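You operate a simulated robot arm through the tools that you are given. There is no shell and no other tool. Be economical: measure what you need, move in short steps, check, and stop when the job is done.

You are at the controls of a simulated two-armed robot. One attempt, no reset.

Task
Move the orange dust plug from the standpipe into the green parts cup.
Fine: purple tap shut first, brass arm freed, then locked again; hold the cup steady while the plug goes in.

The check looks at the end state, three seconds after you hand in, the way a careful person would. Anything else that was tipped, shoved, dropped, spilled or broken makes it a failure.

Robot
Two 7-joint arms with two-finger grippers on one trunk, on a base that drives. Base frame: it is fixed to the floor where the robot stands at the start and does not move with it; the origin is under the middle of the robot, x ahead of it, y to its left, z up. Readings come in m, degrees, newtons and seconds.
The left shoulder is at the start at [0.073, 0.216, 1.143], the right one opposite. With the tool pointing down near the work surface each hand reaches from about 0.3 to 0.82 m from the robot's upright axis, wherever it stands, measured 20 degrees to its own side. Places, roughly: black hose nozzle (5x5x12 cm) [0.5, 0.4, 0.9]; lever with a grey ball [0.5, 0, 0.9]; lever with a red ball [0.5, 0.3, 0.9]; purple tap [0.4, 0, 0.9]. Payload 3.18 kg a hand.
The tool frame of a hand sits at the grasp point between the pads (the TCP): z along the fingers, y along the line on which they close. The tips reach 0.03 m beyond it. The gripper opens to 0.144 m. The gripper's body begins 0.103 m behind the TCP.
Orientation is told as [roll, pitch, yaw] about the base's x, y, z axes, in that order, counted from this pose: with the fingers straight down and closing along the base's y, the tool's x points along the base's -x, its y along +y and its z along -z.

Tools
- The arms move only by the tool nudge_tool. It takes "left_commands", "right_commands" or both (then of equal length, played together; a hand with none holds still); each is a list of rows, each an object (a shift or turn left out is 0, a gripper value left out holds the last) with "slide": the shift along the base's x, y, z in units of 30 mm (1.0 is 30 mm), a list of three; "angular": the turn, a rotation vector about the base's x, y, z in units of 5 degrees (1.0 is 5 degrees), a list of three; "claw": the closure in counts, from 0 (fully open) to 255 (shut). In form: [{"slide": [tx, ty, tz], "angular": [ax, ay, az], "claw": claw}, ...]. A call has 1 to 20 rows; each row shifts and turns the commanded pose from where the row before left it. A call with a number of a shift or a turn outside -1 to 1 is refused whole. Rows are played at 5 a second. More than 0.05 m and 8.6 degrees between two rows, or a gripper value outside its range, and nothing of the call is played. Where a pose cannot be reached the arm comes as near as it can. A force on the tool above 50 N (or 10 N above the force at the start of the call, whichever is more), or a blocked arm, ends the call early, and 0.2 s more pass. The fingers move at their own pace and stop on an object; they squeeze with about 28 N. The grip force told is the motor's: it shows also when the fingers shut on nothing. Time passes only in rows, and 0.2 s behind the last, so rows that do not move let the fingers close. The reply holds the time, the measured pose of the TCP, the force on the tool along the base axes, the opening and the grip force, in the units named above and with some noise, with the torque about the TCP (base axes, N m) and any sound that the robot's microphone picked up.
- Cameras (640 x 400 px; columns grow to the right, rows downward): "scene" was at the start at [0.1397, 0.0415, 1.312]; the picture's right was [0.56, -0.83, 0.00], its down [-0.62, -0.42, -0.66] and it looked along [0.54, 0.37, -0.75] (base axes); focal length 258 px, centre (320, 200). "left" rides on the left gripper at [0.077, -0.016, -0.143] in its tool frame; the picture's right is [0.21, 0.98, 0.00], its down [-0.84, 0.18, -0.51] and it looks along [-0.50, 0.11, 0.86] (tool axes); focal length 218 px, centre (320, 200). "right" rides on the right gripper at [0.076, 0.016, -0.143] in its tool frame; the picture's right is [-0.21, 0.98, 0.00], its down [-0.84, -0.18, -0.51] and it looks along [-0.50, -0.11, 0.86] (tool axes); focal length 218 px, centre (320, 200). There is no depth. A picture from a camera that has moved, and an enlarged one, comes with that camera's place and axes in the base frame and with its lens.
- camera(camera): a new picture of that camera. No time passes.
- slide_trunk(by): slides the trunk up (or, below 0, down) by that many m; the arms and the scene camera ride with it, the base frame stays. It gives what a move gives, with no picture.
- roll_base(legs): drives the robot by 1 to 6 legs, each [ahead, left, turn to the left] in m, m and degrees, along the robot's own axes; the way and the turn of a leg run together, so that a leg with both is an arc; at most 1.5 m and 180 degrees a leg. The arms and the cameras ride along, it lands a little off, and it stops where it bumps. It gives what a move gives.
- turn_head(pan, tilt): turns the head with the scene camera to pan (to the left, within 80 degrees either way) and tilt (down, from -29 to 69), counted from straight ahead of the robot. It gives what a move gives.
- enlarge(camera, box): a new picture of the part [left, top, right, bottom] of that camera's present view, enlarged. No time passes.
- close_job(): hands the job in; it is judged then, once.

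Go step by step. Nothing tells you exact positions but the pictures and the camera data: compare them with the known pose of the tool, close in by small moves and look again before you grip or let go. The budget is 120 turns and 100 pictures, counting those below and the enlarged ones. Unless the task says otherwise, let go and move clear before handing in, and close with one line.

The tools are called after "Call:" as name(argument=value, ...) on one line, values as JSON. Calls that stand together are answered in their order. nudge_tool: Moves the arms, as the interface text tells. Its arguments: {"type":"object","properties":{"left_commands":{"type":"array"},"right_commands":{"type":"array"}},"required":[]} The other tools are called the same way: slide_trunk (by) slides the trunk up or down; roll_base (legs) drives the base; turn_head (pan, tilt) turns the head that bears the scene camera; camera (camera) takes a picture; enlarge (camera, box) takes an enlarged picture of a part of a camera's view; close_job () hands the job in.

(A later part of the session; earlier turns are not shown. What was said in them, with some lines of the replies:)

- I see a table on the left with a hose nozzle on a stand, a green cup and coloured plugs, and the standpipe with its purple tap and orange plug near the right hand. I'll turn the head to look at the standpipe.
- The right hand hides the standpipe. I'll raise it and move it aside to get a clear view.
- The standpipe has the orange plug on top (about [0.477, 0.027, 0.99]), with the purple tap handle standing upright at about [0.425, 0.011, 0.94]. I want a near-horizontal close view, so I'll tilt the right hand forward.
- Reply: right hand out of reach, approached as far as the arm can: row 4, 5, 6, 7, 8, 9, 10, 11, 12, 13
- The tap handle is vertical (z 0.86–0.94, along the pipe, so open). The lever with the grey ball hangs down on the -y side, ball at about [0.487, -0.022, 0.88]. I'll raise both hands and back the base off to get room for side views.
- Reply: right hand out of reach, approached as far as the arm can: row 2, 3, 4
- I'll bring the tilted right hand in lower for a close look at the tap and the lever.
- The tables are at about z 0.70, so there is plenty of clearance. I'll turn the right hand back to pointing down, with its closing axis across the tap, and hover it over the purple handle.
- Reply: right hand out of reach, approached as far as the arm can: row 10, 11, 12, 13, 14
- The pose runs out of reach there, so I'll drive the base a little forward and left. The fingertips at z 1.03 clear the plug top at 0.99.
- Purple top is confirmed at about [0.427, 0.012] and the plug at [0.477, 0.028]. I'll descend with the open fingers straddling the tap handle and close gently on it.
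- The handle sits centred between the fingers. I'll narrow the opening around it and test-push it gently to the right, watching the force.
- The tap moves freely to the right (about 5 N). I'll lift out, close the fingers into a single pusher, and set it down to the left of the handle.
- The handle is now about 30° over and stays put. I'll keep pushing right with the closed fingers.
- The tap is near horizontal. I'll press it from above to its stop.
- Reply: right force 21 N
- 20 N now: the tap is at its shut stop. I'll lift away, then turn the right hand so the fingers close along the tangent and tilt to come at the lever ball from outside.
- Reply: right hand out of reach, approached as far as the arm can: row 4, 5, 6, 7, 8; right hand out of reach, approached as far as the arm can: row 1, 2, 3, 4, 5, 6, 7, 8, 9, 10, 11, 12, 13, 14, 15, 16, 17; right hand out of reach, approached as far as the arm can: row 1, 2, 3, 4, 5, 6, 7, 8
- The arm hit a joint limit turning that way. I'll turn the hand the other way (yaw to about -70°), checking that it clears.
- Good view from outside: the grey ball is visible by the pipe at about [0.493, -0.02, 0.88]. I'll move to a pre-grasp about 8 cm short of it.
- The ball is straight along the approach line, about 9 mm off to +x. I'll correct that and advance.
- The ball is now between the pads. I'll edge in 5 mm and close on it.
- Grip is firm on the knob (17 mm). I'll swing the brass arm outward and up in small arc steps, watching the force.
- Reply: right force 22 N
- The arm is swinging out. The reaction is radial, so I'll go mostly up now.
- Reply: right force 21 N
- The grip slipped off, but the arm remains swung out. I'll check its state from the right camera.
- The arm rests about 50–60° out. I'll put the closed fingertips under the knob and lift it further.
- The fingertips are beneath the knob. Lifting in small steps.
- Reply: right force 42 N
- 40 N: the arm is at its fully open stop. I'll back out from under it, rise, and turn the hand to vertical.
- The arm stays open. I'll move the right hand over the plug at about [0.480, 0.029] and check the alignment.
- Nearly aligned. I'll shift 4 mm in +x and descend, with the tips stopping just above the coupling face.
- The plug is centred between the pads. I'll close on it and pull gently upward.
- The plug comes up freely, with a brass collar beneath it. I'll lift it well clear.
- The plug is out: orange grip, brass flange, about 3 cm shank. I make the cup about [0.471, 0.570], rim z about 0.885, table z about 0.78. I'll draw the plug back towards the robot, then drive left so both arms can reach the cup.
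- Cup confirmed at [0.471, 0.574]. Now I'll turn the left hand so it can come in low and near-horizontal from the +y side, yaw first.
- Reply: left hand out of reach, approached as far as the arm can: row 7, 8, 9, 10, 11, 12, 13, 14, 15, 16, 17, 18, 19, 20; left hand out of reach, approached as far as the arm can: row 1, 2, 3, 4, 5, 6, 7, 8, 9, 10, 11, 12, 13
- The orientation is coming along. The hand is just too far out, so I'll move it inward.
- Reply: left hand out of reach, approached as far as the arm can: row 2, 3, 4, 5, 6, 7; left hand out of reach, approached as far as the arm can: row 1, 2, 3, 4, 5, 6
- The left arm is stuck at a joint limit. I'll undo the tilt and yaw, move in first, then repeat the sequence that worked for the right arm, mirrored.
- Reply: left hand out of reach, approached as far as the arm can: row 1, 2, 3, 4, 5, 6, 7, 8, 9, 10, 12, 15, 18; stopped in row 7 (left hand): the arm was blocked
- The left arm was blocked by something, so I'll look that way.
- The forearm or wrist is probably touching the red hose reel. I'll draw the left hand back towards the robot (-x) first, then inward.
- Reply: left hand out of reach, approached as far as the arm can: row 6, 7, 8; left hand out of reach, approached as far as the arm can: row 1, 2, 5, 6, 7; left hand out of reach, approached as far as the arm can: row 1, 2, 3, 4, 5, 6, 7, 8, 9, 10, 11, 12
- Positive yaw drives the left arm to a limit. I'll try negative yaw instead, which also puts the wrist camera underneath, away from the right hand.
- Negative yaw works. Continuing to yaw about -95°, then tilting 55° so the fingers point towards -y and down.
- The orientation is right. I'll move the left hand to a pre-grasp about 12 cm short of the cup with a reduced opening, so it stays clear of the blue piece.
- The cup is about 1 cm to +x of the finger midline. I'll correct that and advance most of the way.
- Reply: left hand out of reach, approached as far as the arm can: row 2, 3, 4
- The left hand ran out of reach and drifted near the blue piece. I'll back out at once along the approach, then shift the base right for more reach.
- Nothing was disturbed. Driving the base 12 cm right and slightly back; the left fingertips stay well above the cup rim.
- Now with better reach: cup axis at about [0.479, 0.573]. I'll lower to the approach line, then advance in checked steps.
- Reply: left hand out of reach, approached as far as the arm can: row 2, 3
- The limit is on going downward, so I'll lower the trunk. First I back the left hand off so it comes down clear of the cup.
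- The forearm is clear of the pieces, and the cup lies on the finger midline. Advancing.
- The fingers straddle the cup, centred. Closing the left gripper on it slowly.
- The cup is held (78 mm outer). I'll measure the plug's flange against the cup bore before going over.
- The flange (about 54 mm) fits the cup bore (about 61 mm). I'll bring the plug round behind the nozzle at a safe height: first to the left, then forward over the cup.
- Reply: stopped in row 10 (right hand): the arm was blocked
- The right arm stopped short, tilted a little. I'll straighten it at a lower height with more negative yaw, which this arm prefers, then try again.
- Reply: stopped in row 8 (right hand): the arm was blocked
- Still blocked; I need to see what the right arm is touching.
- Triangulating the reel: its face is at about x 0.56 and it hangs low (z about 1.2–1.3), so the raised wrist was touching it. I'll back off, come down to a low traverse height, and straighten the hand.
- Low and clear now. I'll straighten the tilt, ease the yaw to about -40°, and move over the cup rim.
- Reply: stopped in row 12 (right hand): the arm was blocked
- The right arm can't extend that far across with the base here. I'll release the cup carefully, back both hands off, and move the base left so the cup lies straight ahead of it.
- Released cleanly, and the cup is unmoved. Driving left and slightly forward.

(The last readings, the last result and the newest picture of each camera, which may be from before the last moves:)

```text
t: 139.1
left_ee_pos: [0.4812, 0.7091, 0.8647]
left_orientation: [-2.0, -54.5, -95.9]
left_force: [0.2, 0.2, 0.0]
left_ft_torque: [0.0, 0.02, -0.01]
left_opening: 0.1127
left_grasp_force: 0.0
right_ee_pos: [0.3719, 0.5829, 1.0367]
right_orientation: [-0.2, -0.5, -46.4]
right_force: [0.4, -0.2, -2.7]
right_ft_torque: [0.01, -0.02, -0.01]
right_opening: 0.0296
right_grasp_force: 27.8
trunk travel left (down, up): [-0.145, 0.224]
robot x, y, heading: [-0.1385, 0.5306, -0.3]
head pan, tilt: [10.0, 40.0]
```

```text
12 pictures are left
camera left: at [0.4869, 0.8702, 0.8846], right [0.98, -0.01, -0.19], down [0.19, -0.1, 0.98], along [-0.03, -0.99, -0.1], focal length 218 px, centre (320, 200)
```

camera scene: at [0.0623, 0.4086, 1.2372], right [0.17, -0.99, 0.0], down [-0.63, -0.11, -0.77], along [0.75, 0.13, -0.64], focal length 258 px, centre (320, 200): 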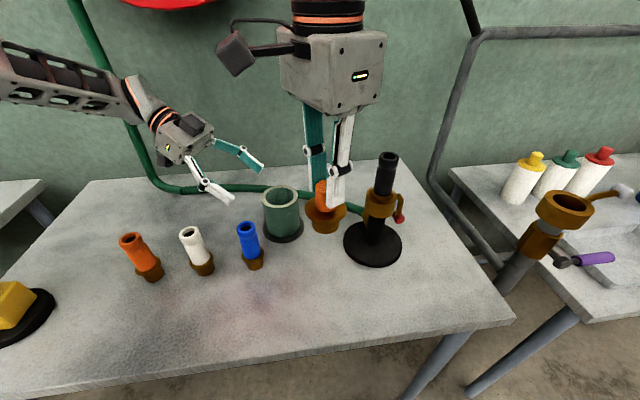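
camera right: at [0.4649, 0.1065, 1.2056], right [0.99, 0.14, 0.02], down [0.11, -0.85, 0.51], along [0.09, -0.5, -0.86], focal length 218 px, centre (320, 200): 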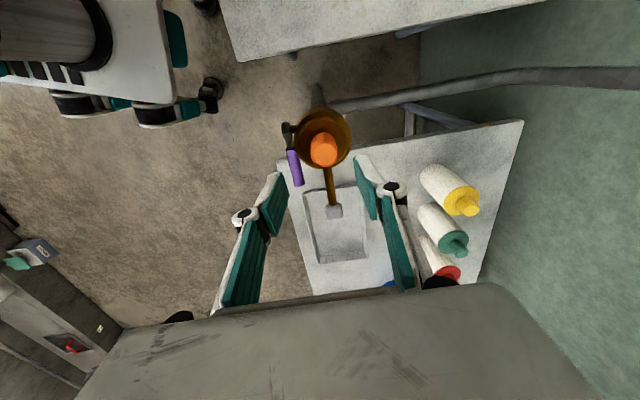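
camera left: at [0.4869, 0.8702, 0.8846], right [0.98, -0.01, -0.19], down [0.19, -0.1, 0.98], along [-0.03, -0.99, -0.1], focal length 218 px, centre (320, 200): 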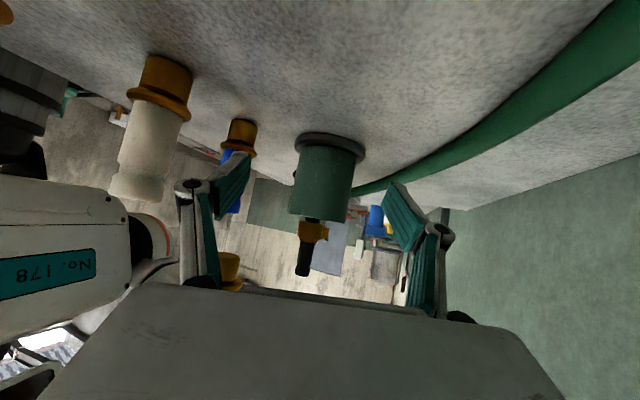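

The left hand reaches comfortably. Before gripping, I'll test that the right hand reaches over the cup.

Call:
nudge_tool(right_commands=[{"slide": [0.9, -0.08, -0.2]}, {"slide": [0.9, -0.08, -0.2]}, {"slide": [0.9, -0.08, -0.2]}, {"slide": [0.9, -0.08, -0.2]}, {}])

```text
t: 140.2
left_ee_pos: [0.4818, 0.7094, 0.8642]
left_orientation: [-2.0, -54.6, -95.8]
left_force: [-0.2, 0.1, 0.4]
left_ft_torque: [-0.03, -0.02, 0.01]
left_opening: 0.1129
left_grasp_force: 0.1
right_ee_pos: [0.4798, 0.5732, 1.014]
right_orientation: [-0.1, -0.5, -46.3]
right_force: [0.9, 0.6, -3.0]
right_ft_torque: [0.03, -0.02, -0.01]
right_opening: 0.0292
right_grasp_force: 28.0
trunk travel left (down, up): [-0.145, 0.224]
robot x, y, heading: [-0.1379, 0.5253, -0.4]
head pan, tilt: [10.0, 40.0]
```

Both reach. Now the left hand goes in and grips the cup again.

Call:
nudge_tool(left_commands=[{"slide": [-0.02, -0.89, -0.09]}, {"slide": [-0.02, -0.89, -0.09]}, {"slide": [-0.02, -0.89, -0.09]}, {"slide": [-0.02, -0.89, -0.09]}, {"slide": [-0.02, -0.87, -0.09]}, {}, {}])

Call:
camera(camera="left")

Call:
enlarge(camera="scene", box=[230, 100, 430, 260])

```text
t: 141.8
left_ee_pos: [0.4796, 0.5771, 0.8485]
left_orientation: [-2.1, -54.5, -95.8]
left_force: [-0.1, 1.0, -0.4]
left_ft_torque: [-0.02, 0.03, -0.01]
left_opening: 0.113
left_grasp_force: 0.0
right_ee_pos: [0.4805, 0.574, 1.014]
right_orientation: [-0.2, -0.5, -46.3]
right_force: [-0.5, 0.4, -3.8]
right_ft_torque: [0.0, 0.02, 0.03]
right_opening: 0.0294
right_grasp_force: 28.0
trunk travel left (down, up): [-0.145, 0.224]
robot x, y, heading: [-0.1368, 0.5302, -0.2]
head pan, tilt: [10.0, 40.0]
```

```text
11 pictures are left
camera left: at [0.4847, 0.7371, 0.8687], right [0.98, -0.01, -0.19], down [0.19, -0.1, 0.98], along [-0.03, -0.99, -0.1], focal length 218 px, centre (320, 200)
```

left: 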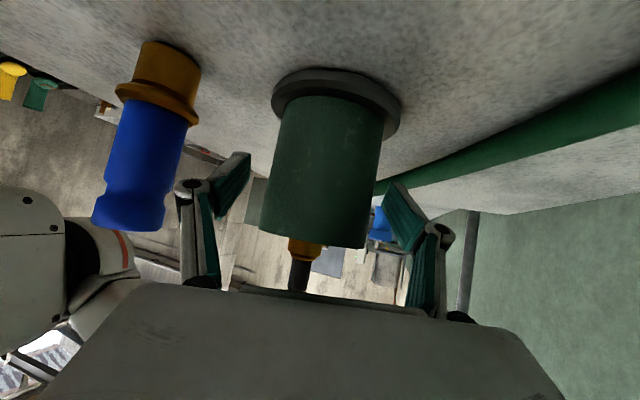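

```text
2.50 times, centred on (330, 180) of scene
camera zoom: at [0.0924, 0.5401, 1.2373], right [0.17, -0.99, 0.0], down [-0.63, -0.11, -0.77], along [0.75, 0.13, -0.64], focal length 646 px, centre (295, 250)
```

zoom: 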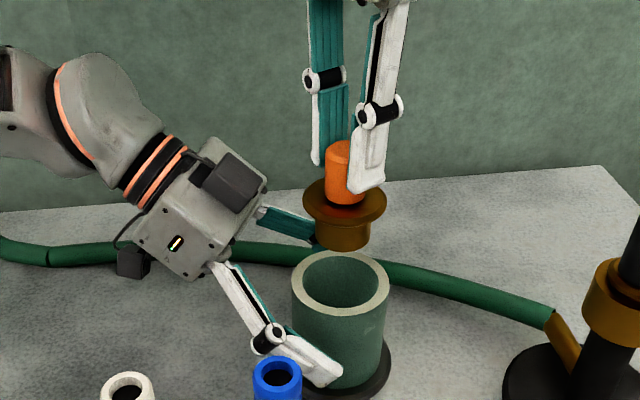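

The plug and cup are laterally aligned. I'll close the left hand on the cup and check the fore-aft alignment with the right wrist camera.

Call:
nudge_tool(left_commands=[{"claw": 75}, {"claw": 85}, {"claw": 92}, {"claw": 98}, {"claw": 104}, {"claw": 110}, {"claw": 120}, {"claw": 140}, {}])

Call:
enlarge(camera="right", box=[220, 80, 420, 260])

```text
t: 143.8
left_ee_pos: [0.4798, 0.577, 0.8491]
left_orientation: [-1.9, -54.6, -95.9]
left_force: [1.9, -0.1, 1.6]
left_ft_torque: [-0.02, -0.23, 0.01]
left_opening: 0.0781
left_grasp_force: 27.7
right_ee_pos: [0.4797, 0.5728, 1.0131]
right_orientation: [-0.2, -0.6, -46.4]
right_force: [-0.2, -0.2, -3.0]
right_ft_torque: [-0.01, 0.02, -0.03]
right_opening: 0.0293
right_grasp_force: 27.9
trunk travel left (down, up): [-0.145, 0.224]
robot x, y, heading: [-0.1399, 0.5258, -0.3]
head pan, tilt: [10.0, 40.0]
```

```text
2.22 times, centred on (320, 170) of right
camera zoom: at [0.4375, 0.6416, 1.1562], right [0.85, 0.52, 0.0], down [0.45, -0.73, 0.52], along [0.27, -0.44, -0.86], focal length 485 px, centre (320, 267)
```

zoom: 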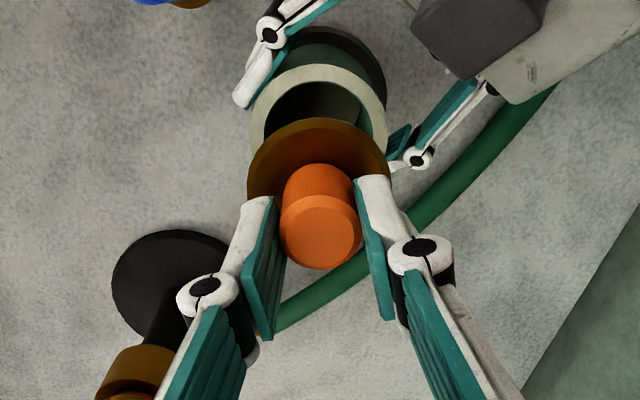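

Both views put the plug within about 2 mm of the cup axis. I'll lower until the slim shank is inside the rim and re-check.

Call:
nudge_tool(right_commands=[{"slide": [0, -0.04, -0.5]}, {"slide": [0, 0, -0.5]}, {"slide": [0, 0, -0.5]}, {"slide": [0, 0, -0.4]}, {}])

Call:
enlarge(camera="right", box=[220, 80, 420, 260])

Call:
enlarge(camera="scene", box=[280, 120, 400, 260])

```text
t: 145.1
left_ee_pos: [0.4798, 0.5767, 0.8489]
left_orientation: [-1.8, -54.5, -95.9]
left_force: [-1.1, 0.0, 3.2]
left_ft_torque: [0.02, -0.3, 0.04]
left_opening: 0.078
left_grasp_force: 27.8
right_ee_pos: [0.4808, 0.5702, 0.9554]
right_orientation: [-0.2, -0.5, -46.2]
right_force: [0.2, -0.1, -2.4]
right_ft_torque: [-0.02, 0.0, -0.01]
right_opening: 0.0293
right_grasp_force: 28.1
trunk travel left (down, up): [-0.145, 0.224]
robot x, y, heading: [-0.1393, 0.5284, -0.4]
head pan, tilt: [10.0, 40.0]
```

```text
2.22 times, centred on (320, 170) of right
camera zoom: at [0.4387, 0.6398, 1.0976], right [0.85, 0.52, 0.0], down [0.45, -0.73, 0.52], along [0.27, -0.44, -0.86], focal length 485 px, centre (320, 267)
```

zoom: 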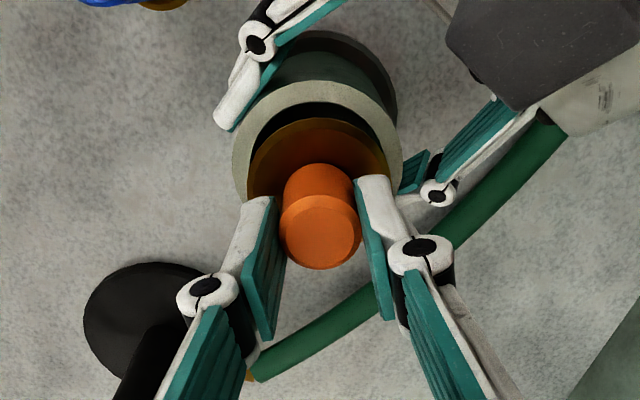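

```text
2.86 times, centred on (340, 190) of scene
camera zoom: at [0.092, 0.5402, 1.2375], right [0.17, -0.99, 0.0], down [-0.63, -0.11, -0.77], along [0.75, 0.13, -0.64], focal length 739 px, centre (263, 229)
```

zoom: 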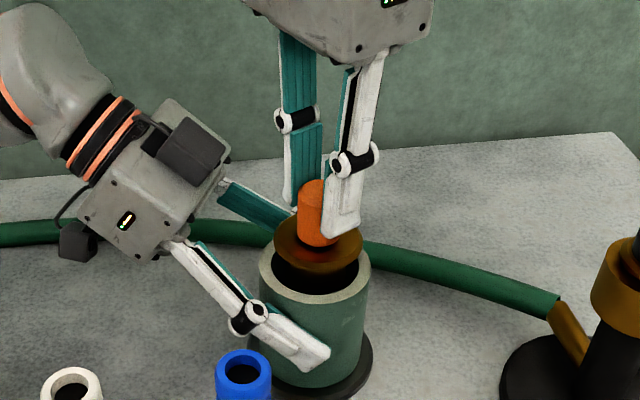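

Very nearly concentric. I'll shift 1.5 mm in +y and lower the flange into the bore in small steps.

Call:
nudge_tool(right_commands=[{"slide": [0, 0.06, -0.2]}, {"slide": [0, 0, -0.25]}, {"slide": [0, 0, -0.25]}, {"slide": [0, 0, -0.25]}, {"slide": [0, 0, -0.25]}, {}])

Call:
enlarge(camera="right", box=[220, 80, 420, 260])

```text
t: 146.4
left_ee_pos: [0.4781, 0.5759, 0.8483]
left_orientation: [-1.9, -54.5, -95.9]
left_force: [0.6, 1.3, -3.3]
left_ft_torque: [0.26, -0.98, -0.03]
left_opening: 0.0781
left_grasp_force: 27.9
right_ee_pos: [0.4811, 0.5745, 0.9215]
right_orientation: [-0.1, -0.6, -46.3]
right_force: [3.0, -1.3, 18.9]
right_ft_torque: [0.23, -0.1, 0.01]
right_opening: 0.0294
right_grasp_force: 28.0
trunk travel left (down, up): [-0.145, 0.224]
robot x, y, heading: [-0.1407, 0.5295, -0.3]
head pan, tilt: [10.0, 40.0]
```

```text
2.22 times, centred on (320, 170) of right
camera zoom: at [0.4381, 0.6423, 1.064], right [0.85, 0.52, 0.0], down [0.45, -0.73, 0.52], along [0.27, -0.44, -0.86], focal length 485 px, centre (320, 267)
```

zoom: 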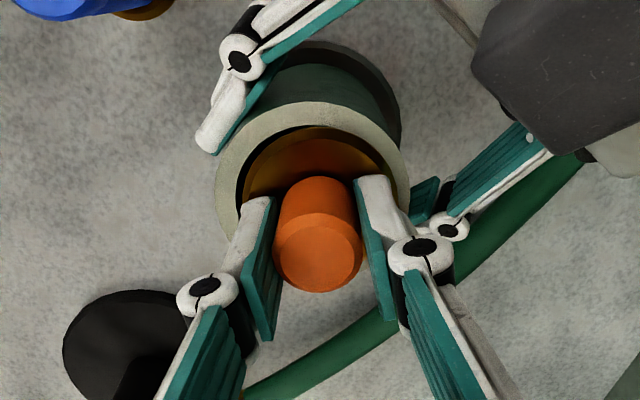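

The flange has touched the rim on one side and slid up a bit in the grip. I'll lift slightly, shift towards the gap, and try again gently.

Call:
nudge_tool(right_commands=[{"slide": [0, 0, 0.2]}, {"slide": [-0.05, -0.065, 0.05]}, {}, {"slide": [0, 0, -0.15]}, {"slide": [0, 0, -0.12]}, {"slide": [0, 0, -0.12]}, {}])

Call:
enlarge(camera="right", box=[250, 100, 390, 220])

```text
t: 148.1
left_ee_pos: [0.4791, 0.5774, 0.8491]
left_orientation: [-1.7, -54.4, -96.0]
left_force: [3.7, -7.4, -8.9]
left_ft_torque: [-0.16, -1.22, -0.23]
left_opening: 0.0779
left_grasp_force: 28.1
right_ee_pos: [0.4786, 0.5711, 0.9183]
right_orientation: [0.2, -0.5, -46.3]
right_force: [-0.6, 3.4, 24.4]
right_ft_torque: [0.02, 0.09, 0.04]
right_opening: 0.0292
right_grasp_force: 27.9
trunk travel left (down, up): [-0.145, 0.224]
robot x, y, heading: [-0.1371, 0.5288, 0.2]
head pan, tilt: [10.0, 40.0]
```

```text
3.33 times, centred on (320, 160) of right
camera zoom: at [0.4352, 0.64, 1.0616], right [0.85, 0.52, 0.0], down [0.45, -0.73, 0.51], along [0.27, -0.44, -0.86], focal length 728 px, centre (320, 333)
```

zoom: 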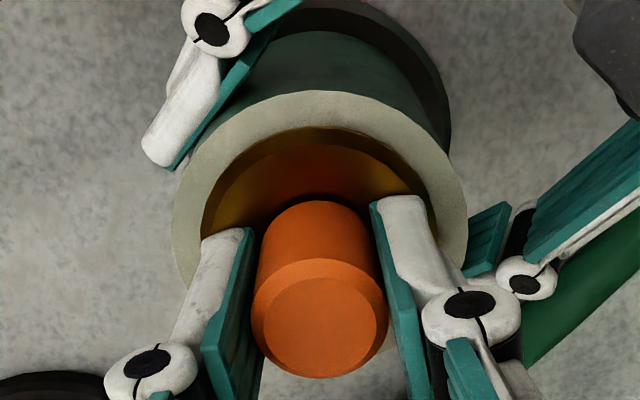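

Now the flange seems to bear on the near side of the bore. I'll unload, shift about 2 mm away from the camera, and lower again.

Call:
nudge_tool(right_commands=[{"slide": [0, 0, 0.2]}, {"slide": [0.063, -0.06, 0.05]}, {}, {"slide": [0, 0, -0.15]}, {"slide": [0, 0, -0.12]}, {"slide": [0, 0, -0.1]}, {}])

Call:
enlarge(camera="right", box=[250, 100, 390, 220])

```text
t: 149.7
left_ee_pos: [0.4781, 0.5765, 0.8482]
left_orientation: [-1.6, -54.3, -96.2]
left_force: [9.7, -11.3, -15.6]
left_ft_torque: [-0.42, -0.85, -0.18]
left_opening: 0.0782
left_grasp_force: 28.3
right_ee_pos: [0.4793, 0.5694, 0.9186]
right_orientation: [0.2, -0.6, -46.4]
right_force: [-7.1, 2.0, 40.0]
right_ft_torque: [-0.29, 0.16, -0.01]
right_opening: 0.0294
right_grasp_force: 28.2
trunk travel left (down, up): [-0.145, 0.224]
robot x, y, heading: [-0.1404, 0.5269, 0.0]
head pan, tilt: [10.0, 40.0]
```

```text
3.33 times, centred on (320, 160) of right
camera zoom: at [0.4362, 0.638, 1.0614], right [0.85, 0.52, 0.01], down [0.45, -0.73, 0.51], along [0.27, -0.44, -0.86], focal length 728 px, centre (320, 333)
```

zoom: 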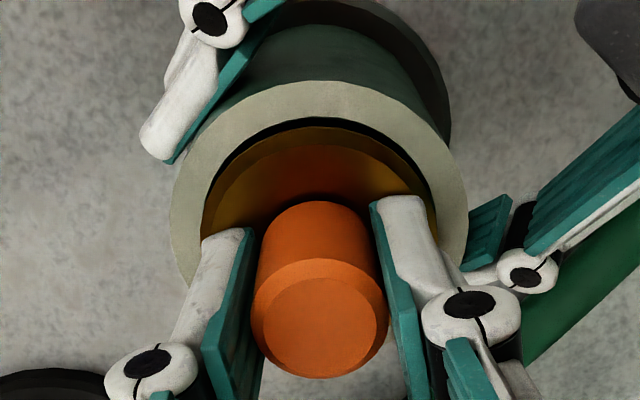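

There is a visible gap now on the far and right sides, so contact is on the left. I'll unload, shift about 1.5 mm right, and wiggle gently under light down-force.

Call:
nudge_tool(right_commands=[{"slide": [0, 0, 0.2]}, {"slide": [0.037, 0.037, 0.05]}, {}, {"slide": [0, 0, -0.13]}, {"slide": [0.02, 0.012, -0.02]}, {"slide": [-0.012, 0.02, -0.02]}, {"slide": [-0.03, -0.018, -0.02]}, {"slide": [0.02, -0.035, -0.02]}, {"slide": [0.03, 0.015, -0.02]}, {}])

```text
t: 151.9
left_ee_pos: [0.4793, 0.5766, 0.8497]
left_orientation: [-1.6, -54.6, -96.1]
left_force: [-1.9, 4.2, 6.7]
left_ft_torque: [0.51, -0.4, -0.12]
left_opening: 0.0778
left_grasp_force: 27.9
right_ee_pos: [0.481, 0.5696, 0.9197]
right_orientation: [0.1, -0.5, -46.5]
right_force: [-3.8, -4.9, 13.0]
right_ft_torque: [-0.28, 0.18, 0.07]
right_opening: 0.0293
right_grasp_force: 28.0
trunk travel left (down, up): [-0.145, 0.224]
robot x, y, heading: [-0.1408, 0.527, -0.1]
head pan, tilt: [10.0, 40.0]
stopped in row 10 (right hand): the force on the tool passed its limit at 52 N (the readings are from after the stop); the commanded pose is now the measured one
```

Forcing isn't needed. The plug is nearly centred with its shank in the cup, so I'll lift a hair, then open the fingers slightly and let it drop and self-centre while they guard it.

Call:
nudge_tool(right_commands=[{"slide": [-0.03, 0.02, 0.1]}, {"claw": 195}, {"claw": 185}, {}, {}])

Call:
enlarge(camera="right", box=[230, 90, 410, 240])

```text
t: 153.1
left_ee_pos: [0.4789, 0.5773, 0.8506]
left_orientation: [-1.6, -54.5, -96.1]
left_force: [-3.6, -0.2, 15.3]
left_ft_torque: [-0.39, -0.6, -0.12]
left_opening: 0.0782
left_grasp_force: 27.9
right_ee_pos: [0.4802, 0.571, 0.9209]
right_orientation: [0.1, -0.6, -46.3]
right_force: [1.0, 0.6, 0.3]
right_ft_torque: [0.04, 0.03, 0.0]
right_opening: 0.0393
right_grasp_force: 0.0
trunk travel left (down, up): [-0.145, 0.224]
robot x, y, heading: [-0.1394, 0.5295, -0.1]
head pan, tilt: [10.0, 40.0]
```

```text
2.67 times, centred on (320, 165) of right
camera zoom: at [0.4372, 0.6399, 1.0631], right [0.85, 0.52, 0.0], down [0.45, -0.73, 0.52], along [0.27, -0.44, -0.86], focal length 582 px, centre (320, 293)
```

zoom: 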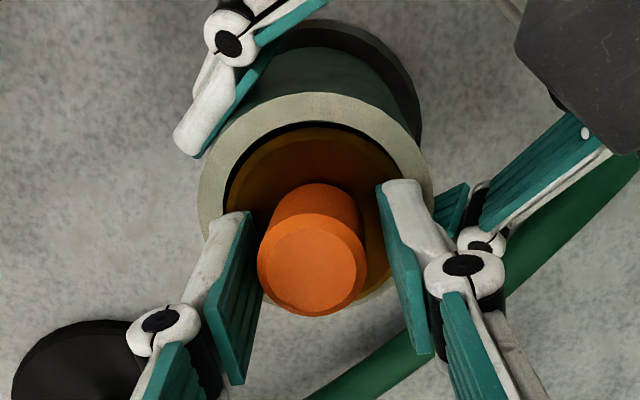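

The plug dropped partway, with its flange about level with the rim. I'll raise the hand, close the fingers, and press its top down gently with the tips while the left hand holds the cup.

Call:
nudge_tool(right_commands=[{"claw": 165}, {}, {"slide": [0, 0, 0.5]}, {"slide": [0, 0, 0.7]}, {"slide": [0, 0, 0.7]}, {"slide": [0, 0, 0.5]}, {"claw": 255}, {}, {"slide": [-0.06, 0.08, 0]}, {}, {"slide": [0, 0, -0.5]}, {"slide": [0, 0, -0.4]}, {"slide": [0, 0, -0.2]}, {"slide": [0, 0, -0.15]}, {"slide": [0, 0, -0.15]}, {}])

```text
t: 156.5
left_ee_pos: [0.479, 0.5769, 0.8489]
left_orientation: [-1.5, -54.2, -96.1]
left_force: [4.9, -8.0, 2.2]
left_ft_torque: [-0.73, -0.59, -0.11]
left_opening: 0.0779
left_grasp_force: 27.9
right_ee_pos: [0.4778, 0.5741, 0.9553]
right_orientation: [0.4, -0.6, -46.4]
right_force: [-0.2, -1.1, 33.9]
right_ft_torque: [-0.15, -0.07, -0.03]
right_opening: 0.0061
right_grasp_force: 28.6
trunk travel left (down, up): [-0.145, 0.224]
robot x, y, heading: [-0.1433, 0.5283, -0.4]
head pan, tilt: [10.0, 40.0]
```

34 N without sinking, with the top at z about 0.925, so I need to see it properly. I'll raise the hand and take one close picture.

Call:
nudge_tool(right_commands=[{"slide": [0, 0, 0.5]}, {"slide": [0, 0, 0.8]}, {"slide": [-0.5, -0.3, 0.8]}, {"slide": [-0.8, -0.6, 0.3]}, {"slide": [-0.8, -0.8, 0]}, {}])

Call:
enlarge(camera="scene", box=[300, 170, 370, 240])

```text
t: 157.9
left_ee_pos: [0.4793, 0.5768, 0.8481]
left_orientation: [-1.6, -54.4, -96.0]
left_force: [-2.3, -0.5, 11.8]
left_ft_torque: [-0.4, -0.6, -0.21]
left_opening: 0.078
left_grasp_force: 28.1
right_ee_pos: [0.4158, 0.5231, 1.0216]
right_orientation: [0.1, -0.5, -46.4]
right_force: [-0.4, 0.0, -0.1]
right_ft_torque: [0.01, 0.0, -0.01]
right_opening: 0.0
right_grasp_force: 28.3
trunk travel left (down, up): [-0.145, 0.224]
robot x, y, heading: [-0.1382, 0.5274, -0.4]
head pan, tilt: [10.0, 40.0]
```

```text
5.71 times, centred on (335, 205) of scene
camera zoom: at [0.0908, 0.5398, 1.2377], right [0.17, -0.99, 0.0], down [-0.63, -0.11, -0.77], along [0.76, 0.13, -0.64], focal length 1477 px, centre (234, 171)
```

zoom: 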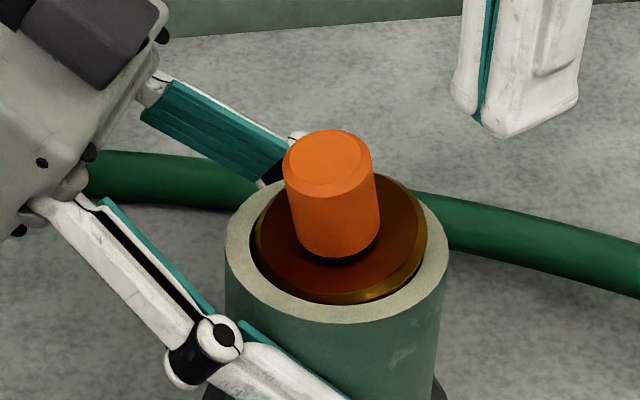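

Now it's clear: the shank is inside and the flange is within the bore, but the plug leans about 7° towards +y, so its -y edge hangs on the rim. I'll regrip the stem with the fingers closing along y, which will straighten it, then ease it down.

Call:
nudge_tool(right_commands=[{"claw": 150, "angular": [0, 0, 1]}, {"angular": [0, 0, 1]}, {"angular": [0, 0, 1]}, {"angular": [0, 0, 1]}, {"angular": [0, 0, 1]}, {"angular": [0, 0, 1]}, {"angular": [0, 0, 1]}, {"angular": [0, 0, 1]}, {"slide": [0.7, 0.6, 0]}, {"slide": [0.7, 0.6, 0]}, {"slide": [0.7, 0.55, 0]}, {}])

```text
t: 160.5
left_ee_pos: [0.4794, 0.5767, 0.8484]
left_orientation: [-1.8, -54.4, -96.0]
left_force: [-3.5, -2.5, 9.1]
left_ft_torque: [-0.15, -0.45, -0.11]
left_opening: 0.0782
left_grasp_force: 28.4
right_ee_pos: [0.4769, 0.575, 1.0218]
right_orientation: [0.0, -0.5, -6.3]
right_force: [-0.2, 0.2, 0.3]
right_ft_torque: [-0.01, -0.02, 0.02]
right_opening: 0.0592
right_grasp_force: 0.0
trunk travel left (down, up): [-0.145, 0.224]
robot x, y, heading: [-0.1388, 0.5276, -0.3]
head pan, tilt: [10.0, 40.0]
```

Call:
nudge_tool(right_commands=[{"slide": [0.03, -0.05, -0.8]}, {"slide": [0, 0, -0.8]}, {"slide": [0, 0, -0.8]}, {"slide": [0, 0, -0.6]}, {"claw": 190}, {"claw": 205}, {"claw": 230}, {}, {"slide": [0, 0, -0.1]}, {"slide": [0, 0, -0.1]}, {}])

```text
t: 162.9
left_ee_pos: [0.4803, 0.5776, 0.8482]
left_orientation: [-1.7, -54.4, -96.0]
left_force: [-1.4, 1.9, 0.8]
left_ft_torque: [0.49, -1.14, -0.01]
left_opening: 0.0781
left_grasp_force: 27.9
right_ee_pos: [0.4797, 0.5741, 0.926]
right_orientation: [0.1, -0.6, -6.3]
right_force: [2.2, -2.9, 11.3]
right_ft_torque: [-0.74, 0.11, -0.08]
right_opening: 0.0299
right_grasp_force: 27.9
trunk travel left (down, up): [-0.145, 0.224]
robot x, y, heading: [-0.1411, 0.5258, -0.1]
head pan, tilt: [10.0, 40.0]
```

The torque shows the -y edge bearing on the rim. I'll unload, shift 1.5 mm to +y, and press again lightly.

Call:
nudge_tool(right_commands=[{"slide": [0, 0, 0.12]}, {"slide": [0, 0.05, 0]}, {}, {"slide": [0, 0, -0.1]}, {"slide": [0, 0, -0.08]}, {"slide": [0, 0, -0.08]}, {}])

```text
t: 164.5
left_ee_pos: [0.4803, 0.5766, 0.8479]
left_orientation: [-1.7, -54.2, -96.0]
left_force: [4.1, 16.3, -0.3]
left_ft_torque: [0.17, -0.73, -0.06]
left_opening: 0.0779
left_grasp_force: 28.0
right_ee_pos: [0.4804, 0.5737, 0.9228]
right_orientation: [0.1, -0.6, -6.3]
right_force: [-1.2, -22.8, 19.8]
right_ft_torque: [-1.31, 0.27, -0.09]
right_opening: 0.0299
right_grasp_force: 27.9
trunk travel left (down, up): [-0.145, 0.224]
robot x, y, heading: [-0.1363, 0.5265, -0.2]
head pan, tilt: [10.0, 40.0]
```

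Call:
nudge_tool(right_commands=[{"slide": [0, -0.06, 0.03]}, {"slide": [0.04, 0, 0]}, {"slide": [0, -0.03, -0.04]}, {"slide": [-0.08, 0, -0.02]}, {"slide": [0, 0.03, -0.02]}, {"slide": [0.04, 0, -0.02]}, {}])

```text
t: 166.1
left_ee_pos: [0.4785, 0.5781, 0.8492]
left_orientation: [-1.7, -54.4, -95.9]
left_force: [8.5, -3.6, -15.0]
left_ft_torque: [-0.09, -0.62, 0.09]
left_opening: 0.0777
left_grasp_force: 27.6
right_ee_pos: [0.4799, 0.5746, 0.9226]
right_orientation: [0.2, -0.5, -6.3]
right_force: [-6.3, -0.2, 38.0]
right_ft_torque: [-1.03, 0.63, -0.13]
right_opening: 0.0293
right_grasp_force: 28.1
trunk travel left (down, up): [-0.145, 0.224]
robot x, y, heading: [-0.1414, 0.5271, -0.2]
head pan, tilt: [10.0, 40.0]
```

The torque places the contact at the (-x, -y) rim edge. I'll lift the plug fully off the rim so it hangs straight, shift 1 mm towards (+x, +y), and lower again.

Call:
nudge_tool(right_commands=[{"slide": [0, 0, 0.2]}, {"slide": [0, 0, 0.2]}, {"slide": [0.03, 0.04, 0]}, {}, {"slide": [0, 0, -0.15]}, {"slide": [0, 0, -0.12]}, {"slide": [0, 0, -0.08]}, {}])

```text
t: 167.9
left_ee_pos: [0.4796, 0.5776, 0.8474]
left_orientation: [-1.6, -54.2, -96.1]
left_force: [1.0, -2.5, -2.2]
left_ft_torque: [-0.75, -0.65, -0.18]
left_opening: 0.0778
left_grasp_force: 27.8
right_ee_pos: [0.4824, 0.5745, 0.9238]
right_orientation: [0.2, -0.7, -6.4]
right_force: [-0.4, -1.7, 13.3]
right_ft_torque: [-0.09, 0.12, 0.01]
right_opening: 0.0293
right_grasp_force: 28.1
trunk travel left (down, up): [-0.145, 0.224]
robot x, y, heading: [-0.138, 0.5278, -0.1]
head pan, tilt: [10.0, 40.0]
```

Now the reaction is purely central (13 N, almost no torque): the plug is seated upright and evenly. I'll release it, rise, and look.

Call:
nudge_tool(right_commands=[{"slide": [0, 0, 0.05]}, {"claw": 190}, {"claw": 160}, {}, {"slide": [0, 0, 0.5]}, {"slide": [0, 0, 0.8]}, {"slide": [0, 0, 0.8]}, {"slide": [-0.7, -0.5, 0.3]}, {"slide": [-0.9, -0.8, 0]}, {"slide": [-0.9, -0.8, 0]}, {}])

Call:
enlarge(camera="scene", box=[300, 170, 370, 240])

```text
t: 170.3
left_ee_pos: [0.4806, 0.5784, 0.8483]
left_orientation: [-1.8, -54.5, -96.0]
left_force: [0.4, 1.1, 4.4]
left_ft_torque: [0.03, -0.44, 0.0]
left_opening: 0.0777
left_grasp_force: 27.7
right_ee_pos: [0.4061, 0.512, 0.9951]
right_orientation: [0.1, -0.6, -6.3]
right_force: [0.6, 0.5, 0.2]
right_ft_torque: [-0.01, 0.01, 0.0]
right_opening: 0.0536
right_grasp_force: 0.0
trunk travel left (down, up): [-0.145, 0.224]
robot x, y, heading: [-0.1401, 0.5263, 0.2]
head pan, tilt: [10.0, 40.0]
```

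```text
5.71 times, centred on (335, 205) of scene
camera zoom: at [0.0917, 0.5401, 1.2375], right [0.17, -0.99, 0.0], down [-0.63, -0.11, -0.77], along [0.76, 0.13, -0.64], focal length 1477 px, centre (234, 171)
```

zoom: 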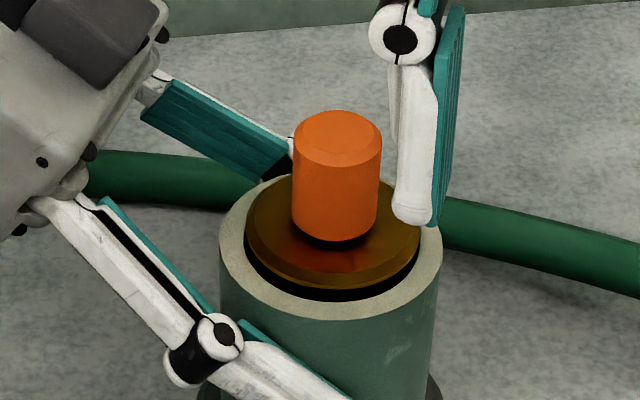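

The plug now stands upright and concentric with its shank in the cup, flange right at the bore. I'll press straight down on its top with the closed fingertips to seat it.

Call:
nudge_tool(right_commands=[{"claw": 255, "slide": [0, 0, 0.3]}, {"slide": [0.8, 0.7, 0]}, {"slide": [0.8, 0.7, 0]}, {"slide": [0.8, 0.58, 0]}, {}, {"slide": [0, 0, -0.7]}, {"slide": [0, 0, -0.35]}, {"slide": [0, 0, -0.12]}, {"slide": [0, 0, -0.12]}, {"slide": [0, 0, -0.1]}, {}])

```text
t: 172.7
left_ee_pos: [0.4791, 0.5774, 0.8482]
left_orientation: [-1.8, -54.4, -95.9]
left_force: [0.8, 0.5, 5.2]
left_ft_torque: [-0.07, -0.57, 0.06]
left_opening: 0.078
left_grasp_force: 27.8
right_ee_pos: [0.4787, 0.5726, 0.9624]
right_orientation: [0.0, -0.5, -6.4]
right_force: [0.6, 0.5, 0.0]
right_ft_torque: [0.03, 0.0, -0.01]
right_opening: 0.0003
right_grasp_force: 28.0
trunk travel left (down, up): [-0.145, 0.224]
robot x, y, heading: [-0.1358, 0.5298, 0.1]
head pan, tilt: [10.0, 40.0]
```

Call:
nudge_tool(right_commands=[{"slide": [0, 0, -0.1]}, {"slide": [0, 0, -0.1]}, {"slide": [0, 0, -0.1]}, {"slide": [0, 0, -0.1]}, {}])

```text
t: 173.9
left_ee_pos: [0.478, 0.5773, 0.8478]
left_orientation: [-1.5, -54.1, -96.2]
left_force: [9.2, -6.6, -11.8]
left_ft_torque: [-0.58, -0.88, -0.2]
left_opening: 0.0779
left_grasp_force: 27.7
right_ee_pos: [0.4772, 0.5723, 0.9548]
right_orientation: [0.3, -0.6, -6.4]
right_force: [-4.1, 1.0, 35.4]
right_ft_torque: [0.05, 0.3, 0.05]
right_opening: 0.0058
right_grasp_force: 28.1
trunk travel left (down, up): [-0.145, 0.224]
robot x, y, heading: [-0.1397, 0.5287, -0.3]
head pan, tilt: [10.0, 40.0]
```

It doesn't sink further under a centred 35 N, and the flange shows clearance to the rim, so the plug has bottomed and stands upright in the cup. I'll raise the right hand away, then release the cup.

Call:
nudge_tool(right_commands=[{"slide": [0, 0, 0.3]}, {"slide": [0, 0, 0.8]}, {"slide": [0, 0, 0.8]}, {"slide": [-0.8, -0.5, 0.3]}, {"slide": [-1, -0.6, 0]}, {"slide": [-1, -0.6, 0]}, {"slide": [-1, -0.6, 0]}, {"slide": [-1, -0.6, 0]}, {"slide": [-0.5, -0.6, 0]}, {}])

Call:
nudge_tool(left_commands=[{"claw": 115}, {"claw": 105}, {"claw": 90}, {"claw": 70}, {"claw": 55}, {}, {"slide": [0.05, 0.4, 0.29]}, {"slide": [0.085, 0.81, 0.577]}, {"slide": [0.085, 0.81, 0.577]}, {"slide": [0.085, 0.81, 0.577]}, {"slide": [0, 0.3, 0.8]}, {"slide": [-1, 0, 0.3]}, {"slide": [-1, 0, 0]}, {"slide": [-1, 0, 0]}, {"slide": [-1, 0, 0]}, {}])

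```text
t: 176.1
left_ee_pos: [0.4791, 0.5776, 0.8471]
left_orientation: [-1.8, -54.4, -96.0]
left_force: [-0.2, 0.6, 5.3]
left_ft_torque: [-0.01, -0.44, -0.04]
left_opening: 0.0778
left_grasp_force: 28.2
right_ee_pos: [0.3172, 0.4656, 1.0166]
right_orientation: [0.1, -0.5, -6.4]
right_force: [0.1, -0.3, -0.2]
right_ft_torque: [-0.02, 0.0, 0.01]
right_opening: 0.0001
right_grasp_force: 27.5
trunk travel left (down, up): [-0.145, 0.224]
robot x, y, heading: [-0.1382, 0.5307, -0.3]
head pan, tilt: [10.0, 40.0]
```

```text
t: 179.5
left_ee_pos: [0.3697, 0.6716, 0.9394]
left_orientation: [-2.1, -54.3, -95.8]
left_force: [-0.3, -0.3, 0.0]
left_ft_torque: [0.02, 0.02, -0.02]
left_opening: 0.1127
left_grasp_force: 0.0
right_ee_pos: [0.3191, 0.4671, 1.0151]
right_orientation: [0.0, -0.3, -6.4]
right_force: [0.3, -0.6, 0.0]
right_ft_torque: [0.01, 0.03, 0.02]
right_opening: 0.0002
right_grasp_force: 27.8
trunk travel left (down, up): [-0.145, 0.224]
robot x, y, heading: [-0.142, 0.5298, -0.3]
head pan, tilt: [10.0, 40.0]
```

Both hands are clear of the cup. I'll raise the trunk, then lift the left hand high and set the right hand's yaw for the lever.

Call:
slide_trunk(by=0.08)

Call:
nudge_tool(left_commands=[{"slide": [-0.3, 0, 1]}, {"slide": [-0.3, 0, 1]}, {"slide": [0, 0, 1]}, {"slide": [0, 0, 0.5]}, {}, {}, {}, {}, {}, {}, {}, {}, {}], right_commands=[{"angular": [0, 0, -1]}, {"angular": [0, 0, -1]}, {"angular": [0, 0, -1]}, {"angular": [0, 0, -1]}, {"angular": [0, 0, -1]}, {"angular": [0, 0, -1]}, {"angular": [0, 0, -1]}, {"angular": [0, 0, -1]}, {"angular": [0, 0, -1]}, {"angular": [0, 0, -1]}, {"angular": [0, 0, -1]}, {"angular": [0, 0, -1]}, {"angular": [0, 0, -0.7]}])

Call:
roll_base(legs=[[0, -0.41, 0]])

```text
t: 180.7
left_ee_pos: [0.3696, 0.672, 1.0192]
left_orientation: [-2.1, -54.5, -95.6]
left_force: [-0.2, -0.9, 0.0]
left_ft_torque: [0.02, 0.0, 0.0]
left_opening: 0.1126
left_grasp_force: 0.0
right_ee_pos: [0.32, 0.4656, 1.0947]
right_orientation: [0.1, -0.3, -6.3]
right_force: [0.4, -0.3, -0.4]
right_ft_torque: [0.0, 0.07, -0.02]
right_opening: 0.0
right_grasp_force: 27.6
trunk travel left (down, up): [-0.225, 0.144]
robot x, y, heading: [-0.136, 0.5297, -0.3]
head pan, tilt: [10.0, 40.0]
```

```text
t: 183.5
left_ee_pos: [0.3507, 0.6714, 1.1269]
left_orientation: [-1.9, -54.4, -95.9]
left_force: [-0.8, 0.5, -0.2]
left_ft_torque: [0.01, -0.03, -0.05]
left_opening: 0.1129
left_grasp_force: 0.0
right_ee_pos: [0.319, 0.4662, 1.0951]
right_orientation: [0.0, -0.4, -69.9]
right_force: [-0.1, -0.4, -0.1]
right_ft_torque: [0.04, 0.01, -0.01]
right_opening: 0.0001
right_grasp_force: 28.2
trunk travel left (down, up): [-0.225, 0.144]
robot x, y, heading: [-0.1411, 0.5283, -0.4]
head pan, tilt: [10.0, 40.0]
```

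```text
t: 187.6
left_ee_pos: [0.3488, 0.2704, 1.1273]
left_orientation: [-1.9, -54.3, -95.5]
left_force: [-0.2, 0.3, -0.1]
left_ft_torque: [0.04, 0.01, 0.02]
left_opening: 0.1132
left_grasp_force: 0.0
right_ee_pos: [0.3195, 0.0646, 1.095]
right_orientation: [0.0, -0.6, -69.4]
right_force: [0.7, 1.1, 0.2]
right_ft_torque: [0.03, 0.01, -0.04]
right_opening: 0.0
right_grasp_force: 27.9
trunk travel left (down, up): [-0.225, 0.144]
robot x, y, heading: [-0.1422, 0.1281, 0.0]
head pan, tilt: [10.0, 40.0]
```

Now at the standpipe. I'll bring the closed right fingertips above the open lever's knob (about [0.515, -0.062, 0.954]) and press it down slowly.

Call:
nudge_tool(right_commands=[{"slide": [0.92, -0.58, 0]}, {"slide": [0.92, -0.58, 0]}, {"slide": [0.92, -0.58, 0]}, {"slide": [0.92, -0.58, 0]}, {"slide": [0.92, -0.58, 0]}, {"slide": [0.92, -0.58, 0]}, {"slide": [0.92, -0.57, 0]}, {"slide": [0, 0, -1]}, {"slide": [0, 0, -1]}, {"slide": [0, 0, -0.8]}, {}])

Call:
nudge_tool(right_commands=[{"slide": [0, 0, -0.2]}, {"slide": [0, 0, -0.2]}, {"slide": [0, 0, -0.2]}, {"slide": [0, 0, -0.2]}, {"slide": [0, 0, -0.2]}, {"slide": [0, 0, -0.2]}, {"slide": [0, 0, -0.2]}, {"slide": [0, 0, -0.2]}, {"slide": [0, 0, -0.2]}, {"slide": [0, 0, -0.2]}, {}])

```text
t: 190.0
left_ee_pos: [0.3497, 0.2696, 1.128]
left_orientation: [-1.8, -54.4, -95.5]
left_force: [0.1, -0.2, -0.1]
left_ft_torque: [0.02, 0.01, 0.01]
left_opening: 0.1127
left_grasp_force: 0.2
right_ee_pos: [0.5137, -0.0565, 1.0104]
right_orientation: [0.0, -0.4, -69.5]
right_force: [0.0, -0.1, -0.2]
right_ft_torque: [0.0, -0.01, 0.02]
right_opening: 0.0
right_grasp_force: 27.5
trunk travel left (down, up): [-0.225, 0.144]
robot x, y, heading: [-0.1383, 0.124, -0.1]
head pan, tilt: [10.0, 40.0]
```

```text
t: 192.4
left_ee_pos: [0.3506, 0.2708, 1.1272]
left_orientation: [-1.8, -54.4, -95.5]
left_force: [-0.5, -0.4, -0.5]
left_ft_torque: [0.0, 0.0, -0.02]
left_opening: 0.113
left_grasp_force: 0.0
right_ee_pos: [0.5133, -0.0569, 0.951]
right_orientation: [0.0, -0.4, -69.6]
right_force: [0.2, 0.3, 0.8]
right_ft_torque: [-0.01, -0.01, -0.01]
right_opening: 0.0
right_grasp_force: 27.7
trunk travel left (down, up): [-0.225, 0.144]
robot x, y, heading: [-0.1369, 0.1274, 0.3]
head pan, tilt: [10.0, 40.0]
```

Call:
nudge_tool(right_commands=[{"slide": [0, 0, -0.2]}, {"slide": [0, 0, -0.2]}, {"slide": [0, 0, -0.2]}, {"slide": [0, 0, -0.2]}])

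Call:
nudge_tool(right_commands=[{"slide": [0, 0, 0.5]}, {"slide": [0, 0, 1]}, {"slide": [0.25, -0.8, 0]}, {"slide": [0.25, -0.8, 0]}, {"slide": [0.1, -0.3, 0]}, {"slide": [0, 0, -1]}, {"slide": [0, 0, -1]}, {"slide": [0, 0, -0.3]}, {}])

```text
t: 193.4
left_ee_pos: [0.3503, 0.2708, 1.1257]
left_orientation: [-2.0, -54.4, -95.5]
left_force: [0.6, 1.0, 0.0]
left_ft_torque: [-0.03, 0.01, 0.05]
left_opening: 0.1128
left_grasp_force: 0.1
right_ee_pos: [0.5127, -0.0562, 0.9264]
right_orientation: [-0.1, -0.5, -69.4]
right_force: [0.5, 0.0, 0.1]
right_ft_torque: [-0.04, -0.02, -0.02]
right_opening: 0.0
right_grasp_force: 28.0
trunk travel left (down, up): [-0.225, 0.144]
robot x, y, heading: [-0.1365, 0.1198, 0.3]
head pan, tilt: [10.0, 40.0]
```

```text
t: 195.4
left_ee_pos: [0.3496, 0.2703, 1.1278]
left_orientation: [-1.9, -54.3, -95.6]
left_force: [0.6, -0.7, 0.1]
left_ft_torque: [0.0, -0.01, 0.02]
left_opening: 0.1127
left_grasp_force: 0.1
right_ee_pos: [0.5302, -0.1134, 0.903]
right_orientation: [0.0, -0.5, -69.5]
right_force: [0.7, -0.1, -0.3]
right_ft_torque: [0.03, 0.03, -0.03]
right_opening: 0.0001
right_grasp_force: 28.4
trunk travel left (down, up): [-0.225, 0.144]
robot x, y, heading: [-0.1391, 0.1262, -0.2]
head pan, tilt: [10.0, 40.0]
```

Next I push the knob inward from outside until it meets its locked stop.

Call:
nudge_tool(right_commands=[{"slide": [-0.062, 0.19, 0]}, {"slide": [-0.062, 0.19, 0]}, {"slide": [-0.062, 0.19, 0]}, {"slide": [-0.062, 0.19, 0]}, {"slide": [-0.062, 0.19, 0]}, {"slide": [-0.062, 0.19, 0]}, {"slide": [-0.062, 0.19, 0]}, {"slide": [-0.062, 0.19, 0]}, {"slide": [-0.062, 0.19, 0]}, {}])

```text
t: 197.6
left_ee_pos: [0.3496, 0.2702, 1.1281]
left_orientation: [-1.9, -54.4, -95.5]
left_force: [-0.2, -0.2, 0.3]
left_ft_torque: [0.05, -0.01, 0.0]
left_opening: 0.1129
left_grasp_force: 0.1
right_ee_pos: [0.5127, -0.0608, 0.9024]
right_orientation: [0.0, -0.4, -69.5]
right_force: [0.1, 0.1, -0.6]
right_ft_torque: [0.01, 0.01, 0.0]
right_opening: 0.0
right_grasp_force: 28.5
trunk travel left (down, up): [-0.225, 0.144]
robot x, y, heading: [-0.1419, 0.1246, -0.3]
head pan, tilt: [10.0, 40.0]
```

Call:
nudge_tool(right_commands=[{"slide": [-0.05, 0.15, 0]}, {"slide": [-0.05, 0.15, 0]}, {"slide": [-0.05, 0.15, 0]}, {"slide": [-0.03, 0.1, 0]}, {}])

```text
t: 198.8
left_ee_pos: [0.349, 0.2708, 1.128]
left_orientation: [-2.0, -54.5, -95.6]
left_force: [-0.2, 0.1, 0.5]
left_ft_torque: [0.02, -0.02, -0.05]
left_opening: 0.113
left_grasp_force: 0.1
right_ee_pos: [0.5085, -0.0457, 0.9021]
right_orientation: [0.0, -0.5, -69.5]
right_force: [-0.5, -1.1, 0.0]
right_ft_torque: [0.01, -0.02, -0.01]
right_opening: 0.0
right_grasp_force: 27.6
trunk travel left (down, up): [-0.225, 0.144]
robot x, y, heading: [-0.1385, 0.1217, 0.0]
head pan, tilt: [10.0, 40.0]
```

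Call:
nudge_tool(right_commands=[{"slide": [-0.03, 0.1, 0]}, {"slide": [-0.03, 0.1, 0]}, {"slide": [-0.03, 0.1, 0]}, {}])

```text
t: 199.8
left_ee_pos: [0.3502, 0.2693, 1.1279]
left_orientation: [-1.8, -54.3, -95.6]
left_force: [0.5, -0.3, 0.1]
left_ft_torque: [-0.05, 0.0, -0.01]
left_opening: 0.1128
left_grasp_force: 0.1
right_ee_pos: [0.5058, -0.0378, 0.9037]
right_orientation: [0.1, -0.7, -69.6]
right_force: [3.2, -13.0, 1.7]
right_ft_torque: [-0.32, -0.05, -0.02]
right_opening: 0.0002
right_grasp_force: 27.8
trunk travel left (down, up): [-0.225, 0.144]
robot x, y, heading: [-0.1388, 0.124, -0.1]
head pan, tilt: [10.0, 40.0]
```

A firm stop at 13 N with contact at z 0.879, which is exactly the original hanging (locked) knob position. One last small push, then I back off outward and up and use my last picture to check everything.

Call:
nudge_tool(right_commands=[{"slide": [-0.02, 0.06, 0]}, {}, {"slide": [0.1, -0.4, 0]}, {"slide": [0.25, -0.9, 0]}, {"slide": [0.25, -0.9, 0]}, {"slide": [0, -0.9, 0.5]}, {"slide": [0, -0.5, 1]}, {"slide": [0, -0.5, 1]}, {"slide": [0, -0.5, 1]}, {"slide": [0, -0.5, 1]}, {}])

Call:
camera(camera="scene")

```text
t: 202.2
left_ee_pos: [0.3498, 0.2693, 1.1274]
left_orientation: [-1.9, -54.3, -95.4]
left_force: [-0.4, 0.0, 0.6]
left_ft_torque: [-0.05, 0.02, -0.04]
left_opening: 0.1132
left_grasp_force: 0.0
right_ee_pos: [0.5235, -0.1891, 1.0387]
right_orientation: [0.0, -0.5, -69.6]
right_force: [0.2, -0.4, -0.7]
right_ft_torque: [-0.01, 0.0, 0.02]
right_opening: 0.0
right_grasp_force: 27.5
trunk travel left (down, up): [-0.225, 0.144]
robot x, y, heading: [-0.1378, 0.1228, 0.3]
head pan, tilt: [10.0, 40.0]
```

```text
0 pictures are left
camera scene: at [0.0207, 0.1375, 1.3244], right [0.18, -0.98, 0.0], down [-0.63, -0.11, -0.77], along [0.75, 0.14, -0.64], focal length 258 px, centre (320, 200)
```

scene: 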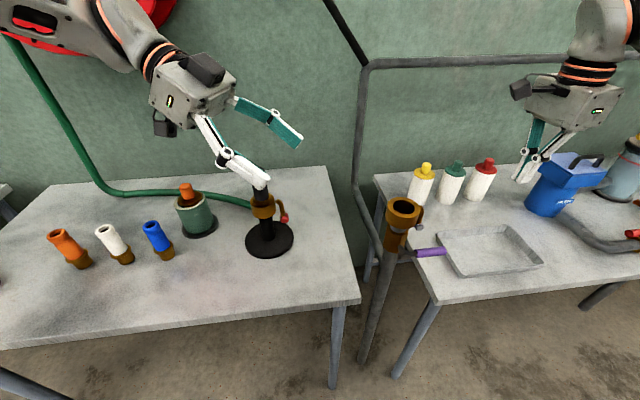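

The last picture shows the tap shut, the brass arm back down, the plug upright in the green cup, nothing else disturbed, and both hands clear. I'm handing in.

Call:
close_job()

```text
The job is handed in.
```

I moved the orange plug from the standpipe into the green cup, where it stands upright with its flange about level with the rim; it would not go lower under a 35 N push. I shut the purple tap first, freed the brass arm and locked it again afterwards, and held the cup with the left hand while the plug went in.
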